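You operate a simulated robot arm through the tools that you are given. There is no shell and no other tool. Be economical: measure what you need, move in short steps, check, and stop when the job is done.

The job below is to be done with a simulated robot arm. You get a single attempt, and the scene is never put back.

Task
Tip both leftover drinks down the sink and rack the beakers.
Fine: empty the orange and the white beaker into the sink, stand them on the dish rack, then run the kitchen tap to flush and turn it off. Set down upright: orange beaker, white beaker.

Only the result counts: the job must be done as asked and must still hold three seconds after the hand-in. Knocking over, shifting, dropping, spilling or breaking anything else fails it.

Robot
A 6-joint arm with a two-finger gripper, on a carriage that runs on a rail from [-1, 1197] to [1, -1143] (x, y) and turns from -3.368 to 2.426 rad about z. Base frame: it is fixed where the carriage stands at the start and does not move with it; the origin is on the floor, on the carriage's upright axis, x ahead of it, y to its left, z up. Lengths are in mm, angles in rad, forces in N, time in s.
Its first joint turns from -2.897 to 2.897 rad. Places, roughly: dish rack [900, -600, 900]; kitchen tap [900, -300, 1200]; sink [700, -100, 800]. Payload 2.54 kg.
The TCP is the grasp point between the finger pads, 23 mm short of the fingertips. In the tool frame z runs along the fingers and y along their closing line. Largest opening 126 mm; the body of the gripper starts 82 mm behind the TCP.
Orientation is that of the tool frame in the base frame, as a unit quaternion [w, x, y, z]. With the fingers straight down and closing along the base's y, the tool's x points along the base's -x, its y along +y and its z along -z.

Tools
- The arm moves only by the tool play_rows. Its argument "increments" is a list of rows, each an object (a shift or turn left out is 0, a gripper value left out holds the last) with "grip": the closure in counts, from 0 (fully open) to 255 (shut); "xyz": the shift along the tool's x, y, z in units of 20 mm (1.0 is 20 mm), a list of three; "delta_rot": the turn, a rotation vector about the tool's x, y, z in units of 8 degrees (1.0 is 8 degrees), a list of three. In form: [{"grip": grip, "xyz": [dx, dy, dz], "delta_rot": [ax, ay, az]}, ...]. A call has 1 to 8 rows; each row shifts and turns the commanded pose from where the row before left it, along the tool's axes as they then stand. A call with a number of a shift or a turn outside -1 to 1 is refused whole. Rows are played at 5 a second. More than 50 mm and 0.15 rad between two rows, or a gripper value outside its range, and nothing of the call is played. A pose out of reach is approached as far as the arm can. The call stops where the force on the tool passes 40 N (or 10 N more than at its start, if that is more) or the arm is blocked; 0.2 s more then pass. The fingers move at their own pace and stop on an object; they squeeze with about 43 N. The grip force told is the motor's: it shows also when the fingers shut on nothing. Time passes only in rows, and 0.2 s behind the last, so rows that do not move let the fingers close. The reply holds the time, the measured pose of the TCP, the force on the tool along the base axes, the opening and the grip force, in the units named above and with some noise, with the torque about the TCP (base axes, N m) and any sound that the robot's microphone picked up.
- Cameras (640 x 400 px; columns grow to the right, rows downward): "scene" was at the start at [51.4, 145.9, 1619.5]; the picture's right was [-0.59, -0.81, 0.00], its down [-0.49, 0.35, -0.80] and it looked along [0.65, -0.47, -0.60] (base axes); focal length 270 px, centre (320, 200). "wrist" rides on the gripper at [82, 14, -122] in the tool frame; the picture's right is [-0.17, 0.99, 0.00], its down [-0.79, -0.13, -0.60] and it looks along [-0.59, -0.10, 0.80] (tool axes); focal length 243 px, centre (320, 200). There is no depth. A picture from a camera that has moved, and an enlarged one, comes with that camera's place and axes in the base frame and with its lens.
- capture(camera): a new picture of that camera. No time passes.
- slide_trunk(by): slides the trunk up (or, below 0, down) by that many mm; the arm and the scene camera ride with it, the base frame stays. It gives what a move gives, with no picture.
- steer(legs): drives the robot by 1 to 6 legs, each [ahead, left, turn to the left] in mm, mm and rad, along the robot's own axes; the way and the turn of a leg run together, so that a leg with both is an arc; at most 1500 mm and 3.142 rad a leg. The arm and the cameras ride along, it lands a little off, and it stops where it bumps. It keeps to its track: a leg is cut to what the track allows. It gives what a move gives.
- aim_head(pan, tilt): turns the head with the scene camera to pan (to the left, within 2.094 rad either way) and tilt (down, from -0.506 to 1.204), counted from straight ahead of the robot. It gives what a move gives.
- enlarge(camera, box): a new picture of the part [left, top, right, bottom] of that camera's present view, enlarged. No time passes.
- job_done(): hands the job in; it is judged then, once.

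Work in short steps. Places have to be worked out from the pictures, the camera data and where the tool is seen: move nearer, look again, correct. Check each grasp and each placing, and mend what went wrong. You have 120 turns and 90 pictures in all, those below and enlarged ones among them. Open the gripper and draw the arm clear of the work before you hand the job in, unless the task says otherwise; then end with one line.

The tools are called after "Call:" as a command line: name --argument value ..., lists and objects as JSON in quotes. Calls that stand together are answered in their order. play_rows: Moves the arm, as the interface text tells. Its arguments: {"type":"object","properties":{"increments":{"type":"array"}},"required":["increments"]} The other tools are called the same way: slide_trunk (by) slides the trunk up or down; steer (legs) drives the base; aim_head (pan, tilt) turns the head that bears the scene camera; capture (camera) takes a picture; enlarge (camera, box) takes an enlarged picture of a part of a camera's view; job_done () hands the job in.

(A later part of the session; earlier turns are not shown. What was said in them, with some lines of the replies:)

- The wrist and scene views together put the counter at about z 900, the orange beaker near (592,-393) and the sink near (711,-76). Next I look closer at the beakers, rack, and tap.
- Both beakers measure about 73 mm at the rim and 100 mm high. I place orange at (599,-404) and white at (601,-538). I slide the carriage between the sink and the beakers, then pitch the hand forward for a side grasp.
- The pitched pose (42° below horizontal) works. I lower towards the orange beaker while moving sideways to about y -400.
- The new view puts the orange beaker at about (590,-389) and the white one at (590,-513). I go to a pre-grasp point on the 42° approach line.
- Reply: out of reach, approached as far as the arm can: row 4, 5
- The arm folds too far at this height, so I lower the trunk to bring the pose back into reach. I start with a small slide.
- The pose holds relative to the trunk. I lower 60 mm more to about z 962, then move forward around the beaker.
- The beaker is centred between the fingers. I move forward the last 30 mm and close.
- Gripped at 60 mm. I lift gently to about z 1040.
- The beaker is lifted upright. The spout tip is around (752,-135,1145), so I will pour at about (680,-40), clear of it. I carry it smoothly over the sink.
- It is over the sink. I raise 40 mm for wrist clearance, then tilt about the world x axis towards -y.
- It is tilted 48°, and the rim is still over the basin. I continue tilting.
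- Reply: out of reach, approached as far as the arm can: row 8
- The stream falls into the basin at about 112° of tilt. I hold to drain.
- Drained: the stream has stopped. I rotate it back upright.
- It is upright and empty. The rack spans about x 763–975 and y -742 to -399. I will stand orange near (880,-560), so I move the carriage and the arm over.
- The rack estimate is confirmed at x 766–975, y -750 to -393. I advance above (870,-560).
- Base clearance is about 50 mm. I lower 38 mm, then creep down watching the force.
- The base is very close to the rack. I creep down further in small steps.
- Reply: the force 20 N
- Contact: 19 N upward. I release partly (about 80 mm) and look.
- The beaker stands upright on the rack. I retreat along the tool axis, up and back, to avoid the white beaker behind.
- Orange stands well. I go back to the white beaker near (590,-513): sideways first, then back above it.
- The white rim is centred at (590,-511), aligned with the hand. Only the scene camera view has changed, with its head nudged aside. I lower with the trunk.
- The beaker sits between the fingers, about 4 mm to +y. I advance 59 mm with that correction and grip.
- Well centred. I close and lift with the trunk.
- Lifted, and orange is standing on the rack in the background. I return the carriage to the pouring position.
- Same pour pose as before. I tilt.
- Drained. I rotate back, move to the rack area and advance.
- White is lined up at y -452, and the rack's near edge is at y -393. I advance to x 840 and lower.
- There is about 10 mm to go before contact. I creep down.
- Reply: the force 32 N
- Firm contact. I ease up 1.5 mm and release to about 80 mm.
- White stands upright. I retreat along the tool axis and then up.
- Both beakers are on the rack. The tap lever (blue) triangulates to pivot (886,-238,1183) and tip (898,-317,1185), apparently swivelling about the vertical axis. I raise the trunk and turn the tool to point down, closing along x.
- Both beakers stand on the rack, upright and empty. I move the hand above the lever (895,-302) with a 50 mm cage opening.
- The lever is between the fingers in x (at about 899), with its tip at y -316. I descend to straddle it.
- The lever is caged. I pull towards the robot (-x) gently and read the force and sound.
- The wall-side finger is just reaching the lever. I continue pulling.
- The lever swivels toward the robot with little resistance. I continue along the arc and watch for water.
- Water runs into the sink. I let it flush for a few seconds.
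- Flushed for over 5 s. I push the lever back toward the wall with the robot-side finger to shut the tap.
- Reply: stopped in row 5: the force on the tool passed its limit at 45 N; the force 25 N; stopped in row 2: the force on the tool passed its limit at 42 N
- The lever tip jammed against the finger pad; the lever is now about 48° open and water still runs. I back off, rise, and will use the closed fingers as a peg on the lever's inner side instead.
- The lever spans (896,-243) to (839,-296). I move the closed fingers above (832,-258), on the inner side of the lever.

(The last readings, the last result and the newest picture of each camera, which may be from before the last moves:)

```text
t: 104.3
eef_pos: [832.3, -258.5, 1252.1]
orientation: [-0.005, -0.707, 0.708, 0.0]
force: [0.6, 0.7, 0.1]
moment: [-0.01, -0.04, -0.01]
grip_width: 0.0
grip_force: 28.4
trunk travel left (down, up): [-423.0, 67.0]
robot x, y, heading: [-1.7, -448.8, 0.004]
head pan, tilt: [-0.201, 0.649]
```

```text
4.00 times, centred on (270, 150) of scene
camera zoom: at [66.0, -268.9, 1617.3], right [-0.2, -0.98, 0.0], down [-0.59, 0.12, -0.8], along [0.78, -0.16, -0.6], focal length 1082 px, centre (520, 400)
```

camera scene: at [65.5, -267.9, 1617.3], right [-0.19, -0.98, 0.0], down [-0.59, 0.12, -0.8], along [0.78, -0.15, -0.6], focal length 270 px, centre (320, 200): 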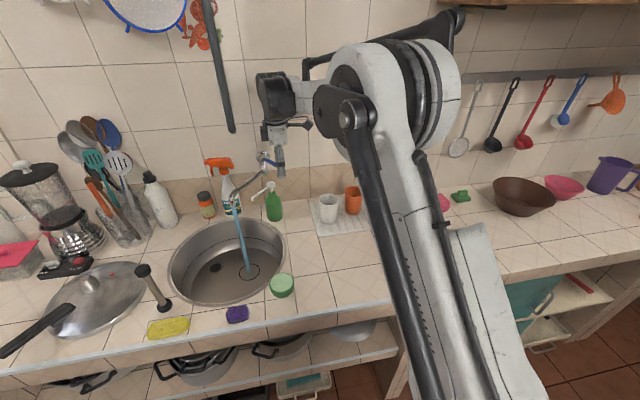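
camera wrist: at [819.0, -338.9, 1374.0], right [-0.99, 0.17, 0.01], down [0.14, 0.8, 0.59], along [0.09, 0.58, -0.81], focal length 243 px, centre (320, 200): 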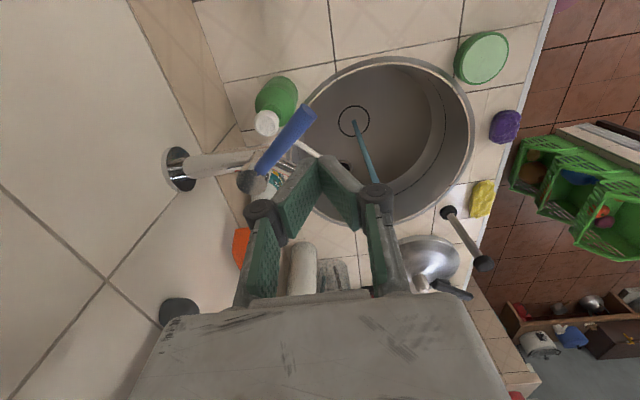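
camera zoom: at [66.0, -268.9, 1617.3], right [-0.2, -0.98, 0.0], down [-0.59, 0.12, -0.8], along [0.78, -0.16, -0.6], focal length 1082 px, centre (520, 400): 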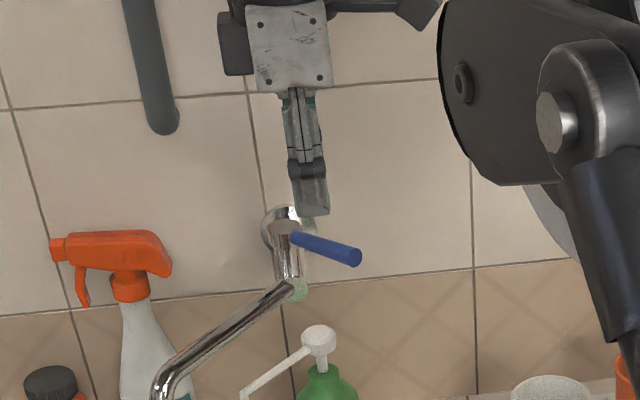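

The peg is on the inner side of the lever. I descend to lever height.

Call:
play_rows --increments '[{"xyz": [0, 0, 0.8]}, {"xyz": [0, 0, 0.8]}, {"xyz": [0, 0, 0.8]}, {"xyz": [0, 0, 0.8]}, {}]'

Call:
capture --camera "wrist"

```text
t: 105.5
eef_pos: [832.3, -257.5, 1187.8]
orientation: [-0.005, -0.706, 0.708, 0.0]
force: [-0.6, -0.5, -0.2]
moment: [-0.01, -0.01, -0.01]
grip_width: 0.1
grip_force: 28.5
trunk travel left (down, up): [-423.0, 67.0]
robot x, y, heading: [0.8, -447.6, 0.003]
head pan, tilt: [-0.201, 0.649]
```

```text
24 pictures are left
camera wrist: at [819.1, -339.3, 1309.2], right [-0.99, 0.17, 0.01], down [0.14, 0.8, 0.59], along [0.09, 0.58, -0.81], focal length 243 px, centre (320, 200)
```

wrist: 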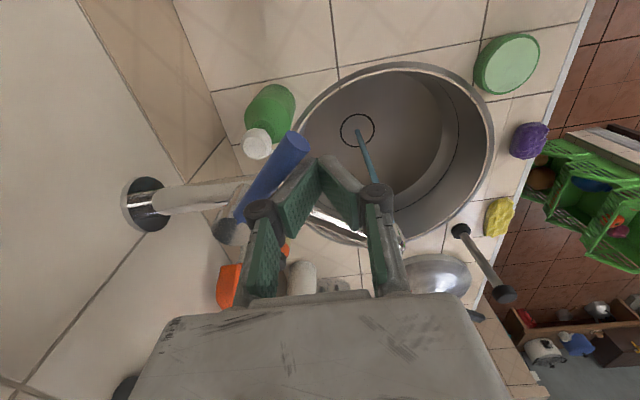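

The peg is beside the lever on the inner side. I push diagonally (+x, -y) to swing it shut.

Call:
play_rows --increments '[{"xyz": [0.37, -0.3, 0]}, {"xyz": [0.37, -0.3, 0]}, {"xyz": [0.37, -0.35, 0]}, {"xyz": [0.3, -0.4, 0]}, {"xyz": [0.25, -0.4, 0]}, {"xyz": [0.2, -0.4, 0]}]'

Call:
capture --camera "wrist"

```text
t: 107.0
eef_pos: [873.5, -294.8, 1189.2]
orientation: [-0.005, -0.707, 0.707, 0.001]
force: [-14.9, 2.0, 2.8]
moment: [0.0, -0.03, 0.04]
grip_width: 0.1
grip_force: 28.3
trunk travel left (down, up): [-423.0, 67.0]
robot x, y, heading: [4.3, -447.4, 0.0]
head pan, tilt: [-0.201, 0.649]
```

```text
23 pictures are left
camera wrist: at [860.9, -375.5, 1310.4], right [-0.99, 0.17, 0.01], down [0.14, 0.8, 0.59], along [0.09, 0.58, -0.81], focal length 243 px, centre (320, 200)
```

wrist: 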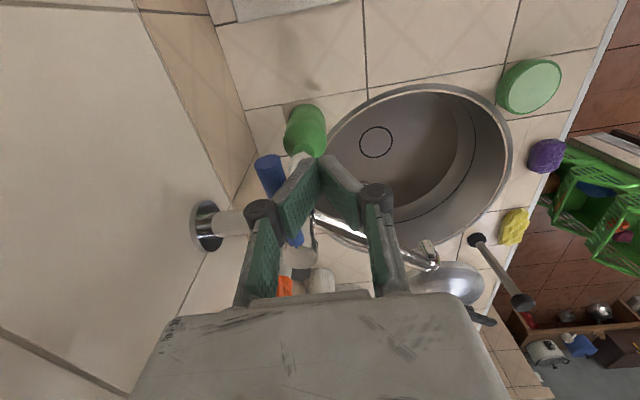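

The water has stopped and the lever rests against its stop (15 N). I back off, rise clear, and check.

Call:
play_rows --increments '[{"xyz": [0, 0.5, 0]}, {"xyz": [0, 0.5, 0]}, {"xyz": [0, 0, -1]}, {"xyz": [0, 0, -1]}, {"xyz": [0, 0, -1]}, {"xyz": [0, 0, -1]}, {"grip": 0, "xyz": [0.5, 1, 0]}, {"xyz": [0.5, 1, 0]}]'

Call:
play_rows --increments '[{"xyz": [0.5, 1, 0]}, {"xyz": [0.5, 1, 0]}, {"xyz": [0.5, 1, 0]}, {"xyz": [0.5, 1, 0]}, {"xyz": [0.5, 1, 0]}, {"xyz": [0, 1, 0]}, {"xyz": [0, 1, 0]}, {"xyz": [0, 1, 0]}]'

Call:
capture --camera "scene"

Call:
enlarge --camera "scene" --box '[160, 130, 400, 280]'

Call:
capture --camera "wrist"

```text
t: 108.8
eef_pos: [813.4, -314.6, 1268.5]
orientation: [-0.006, -0.706, 0.708, 0.001]
force: [-0.1, 0.5, 0.5]
moment: [0.02, -0.04, 0.01]
grip_width: 94.2
grip_force: 0.1
trunk travel left (down, up): [-423.0, 67.0]
robot x, y, heading: [1.9, -450.2, 0.002]
head pan, tilt: [-0.201, 0.649]
```

```text
t: 110.5
eef_pos: [654.7, -364.3, 1270.0]
orientation: [-0.005, -0.707, 0.708, 0.0]
force: [0.4, 0.4, 0.3]
moment: [-0.03, -0.03, -0.04]
grip_width: 125.8
grip_force: 0.1
trunk travel left (down, up): [-423.0, 67.0]
robot x, y, heading: [3.2, -447.3, 0.004]
head pan, tilt: [-0.201, 0.649]
```

```text
22 pictures are left
camera scene: at [66.2, -269.0, 1617.3], right [-0.2, -0.98, 0.0], down [-0.59, 0.12, -0.8], along [0.78, -0.16, -0.6], focal length 270 px, centre (320, 200)
```

scene: 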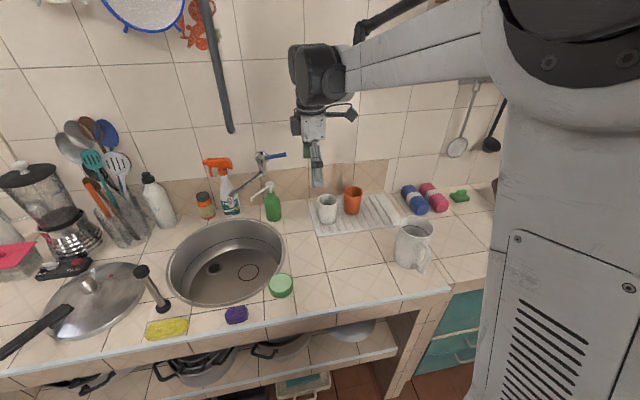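

```text
2.67 times, centred on (280, 205) of scene
camera zoom: at [66.2, -269.0, 1617.3], right [-0.2, -0.98, 0.0], down [-0.59, 0.12, -0.8], along [0.78, -0.16, -0.6], focal length 721 px, centre (427, 187)
```

zoom: 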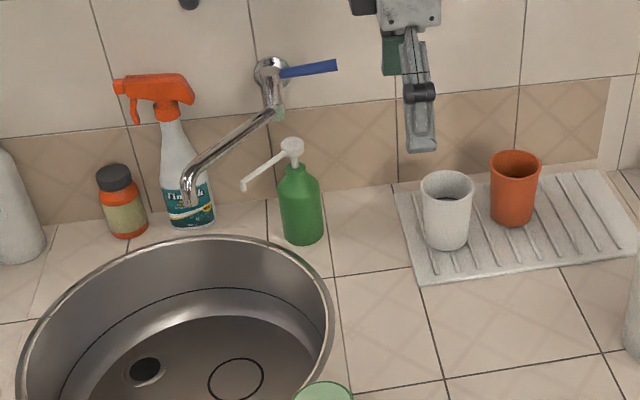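

```text
20 pictures are left
camera wrist: at [642.1, -445.9, 1391.6], right [-0.99, 0.17, 0.01], down [0.14, 0.8, 0.59], along [0.09, 0.58, -0.81], focal length 243 px, centre (320, 200)
```

wrist: 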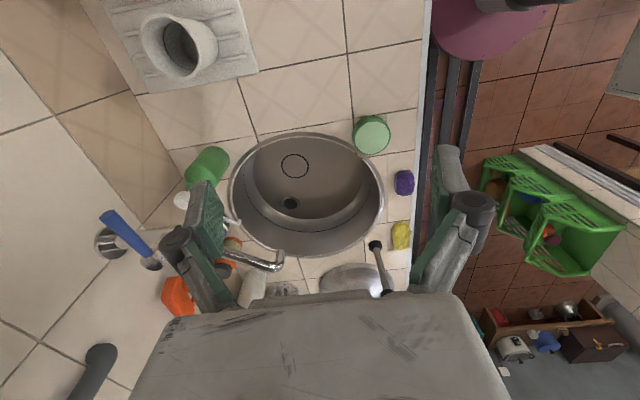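

The tap is shut with the lever back at its start position, and both beakers are upright. One close look confirms whether the beakers are empty.

Call:
enlarge --camera "scene" --box '[305, 175, 385, 225]'

Call:
enlarge --camera "wrist" --box '[120, 0, 240, 75]'

```text
8.00 times, centred on (345, 200) of scene
camera zoom: at [66.2, -269.0, 1617.3], right [-0.2, -0.98, 0.0], down [-0.59, 0.12, -0.8], along [0.78, -0.16, -0.6], focal length 2164 px, centre (120, 200)
```

zoom: 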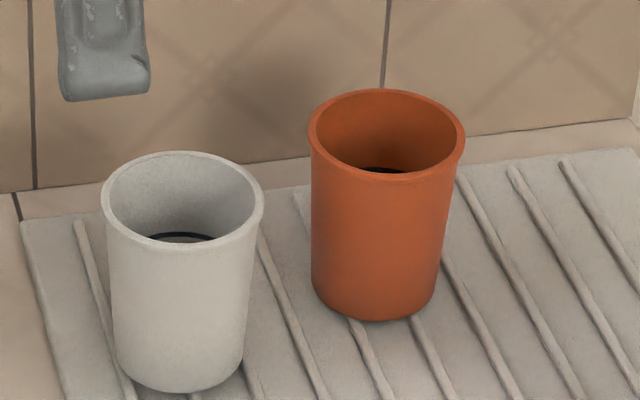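

```text
5.33 times, centred on (180, 38) of wrist
camera zoom: at [642.1, -445.9, 1391.6], right [-0.99, 0.17, 0.01], down [0.14, 0.8, 0.59], along [0.09, 0.58, -0.81], focal length 1294 px, centre (1067, 1067)
```

zoom: 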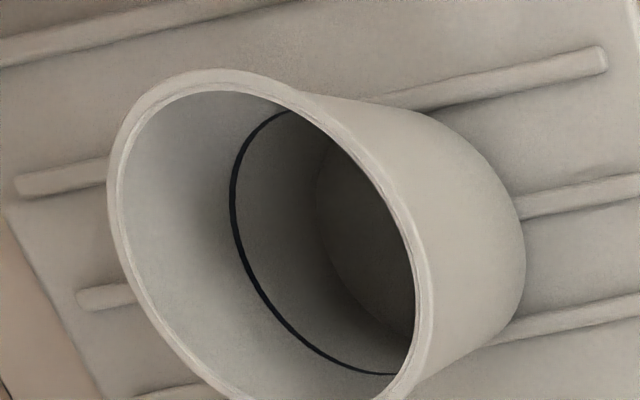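

The white beaker is empty: the dark ring is only a fill mark, and the bare bottom is visible below it. Orange had the same pour and looks the same inside. The gripper is open and clear, so I hand in.

Call:
job_done

```text
The job is handed in.
```

I emptied both beakers into the sink and stood them upright on the dish rack, then ran the tap for over 5 seconds to flush and turned it off. I saw nothing spilled or shifted.
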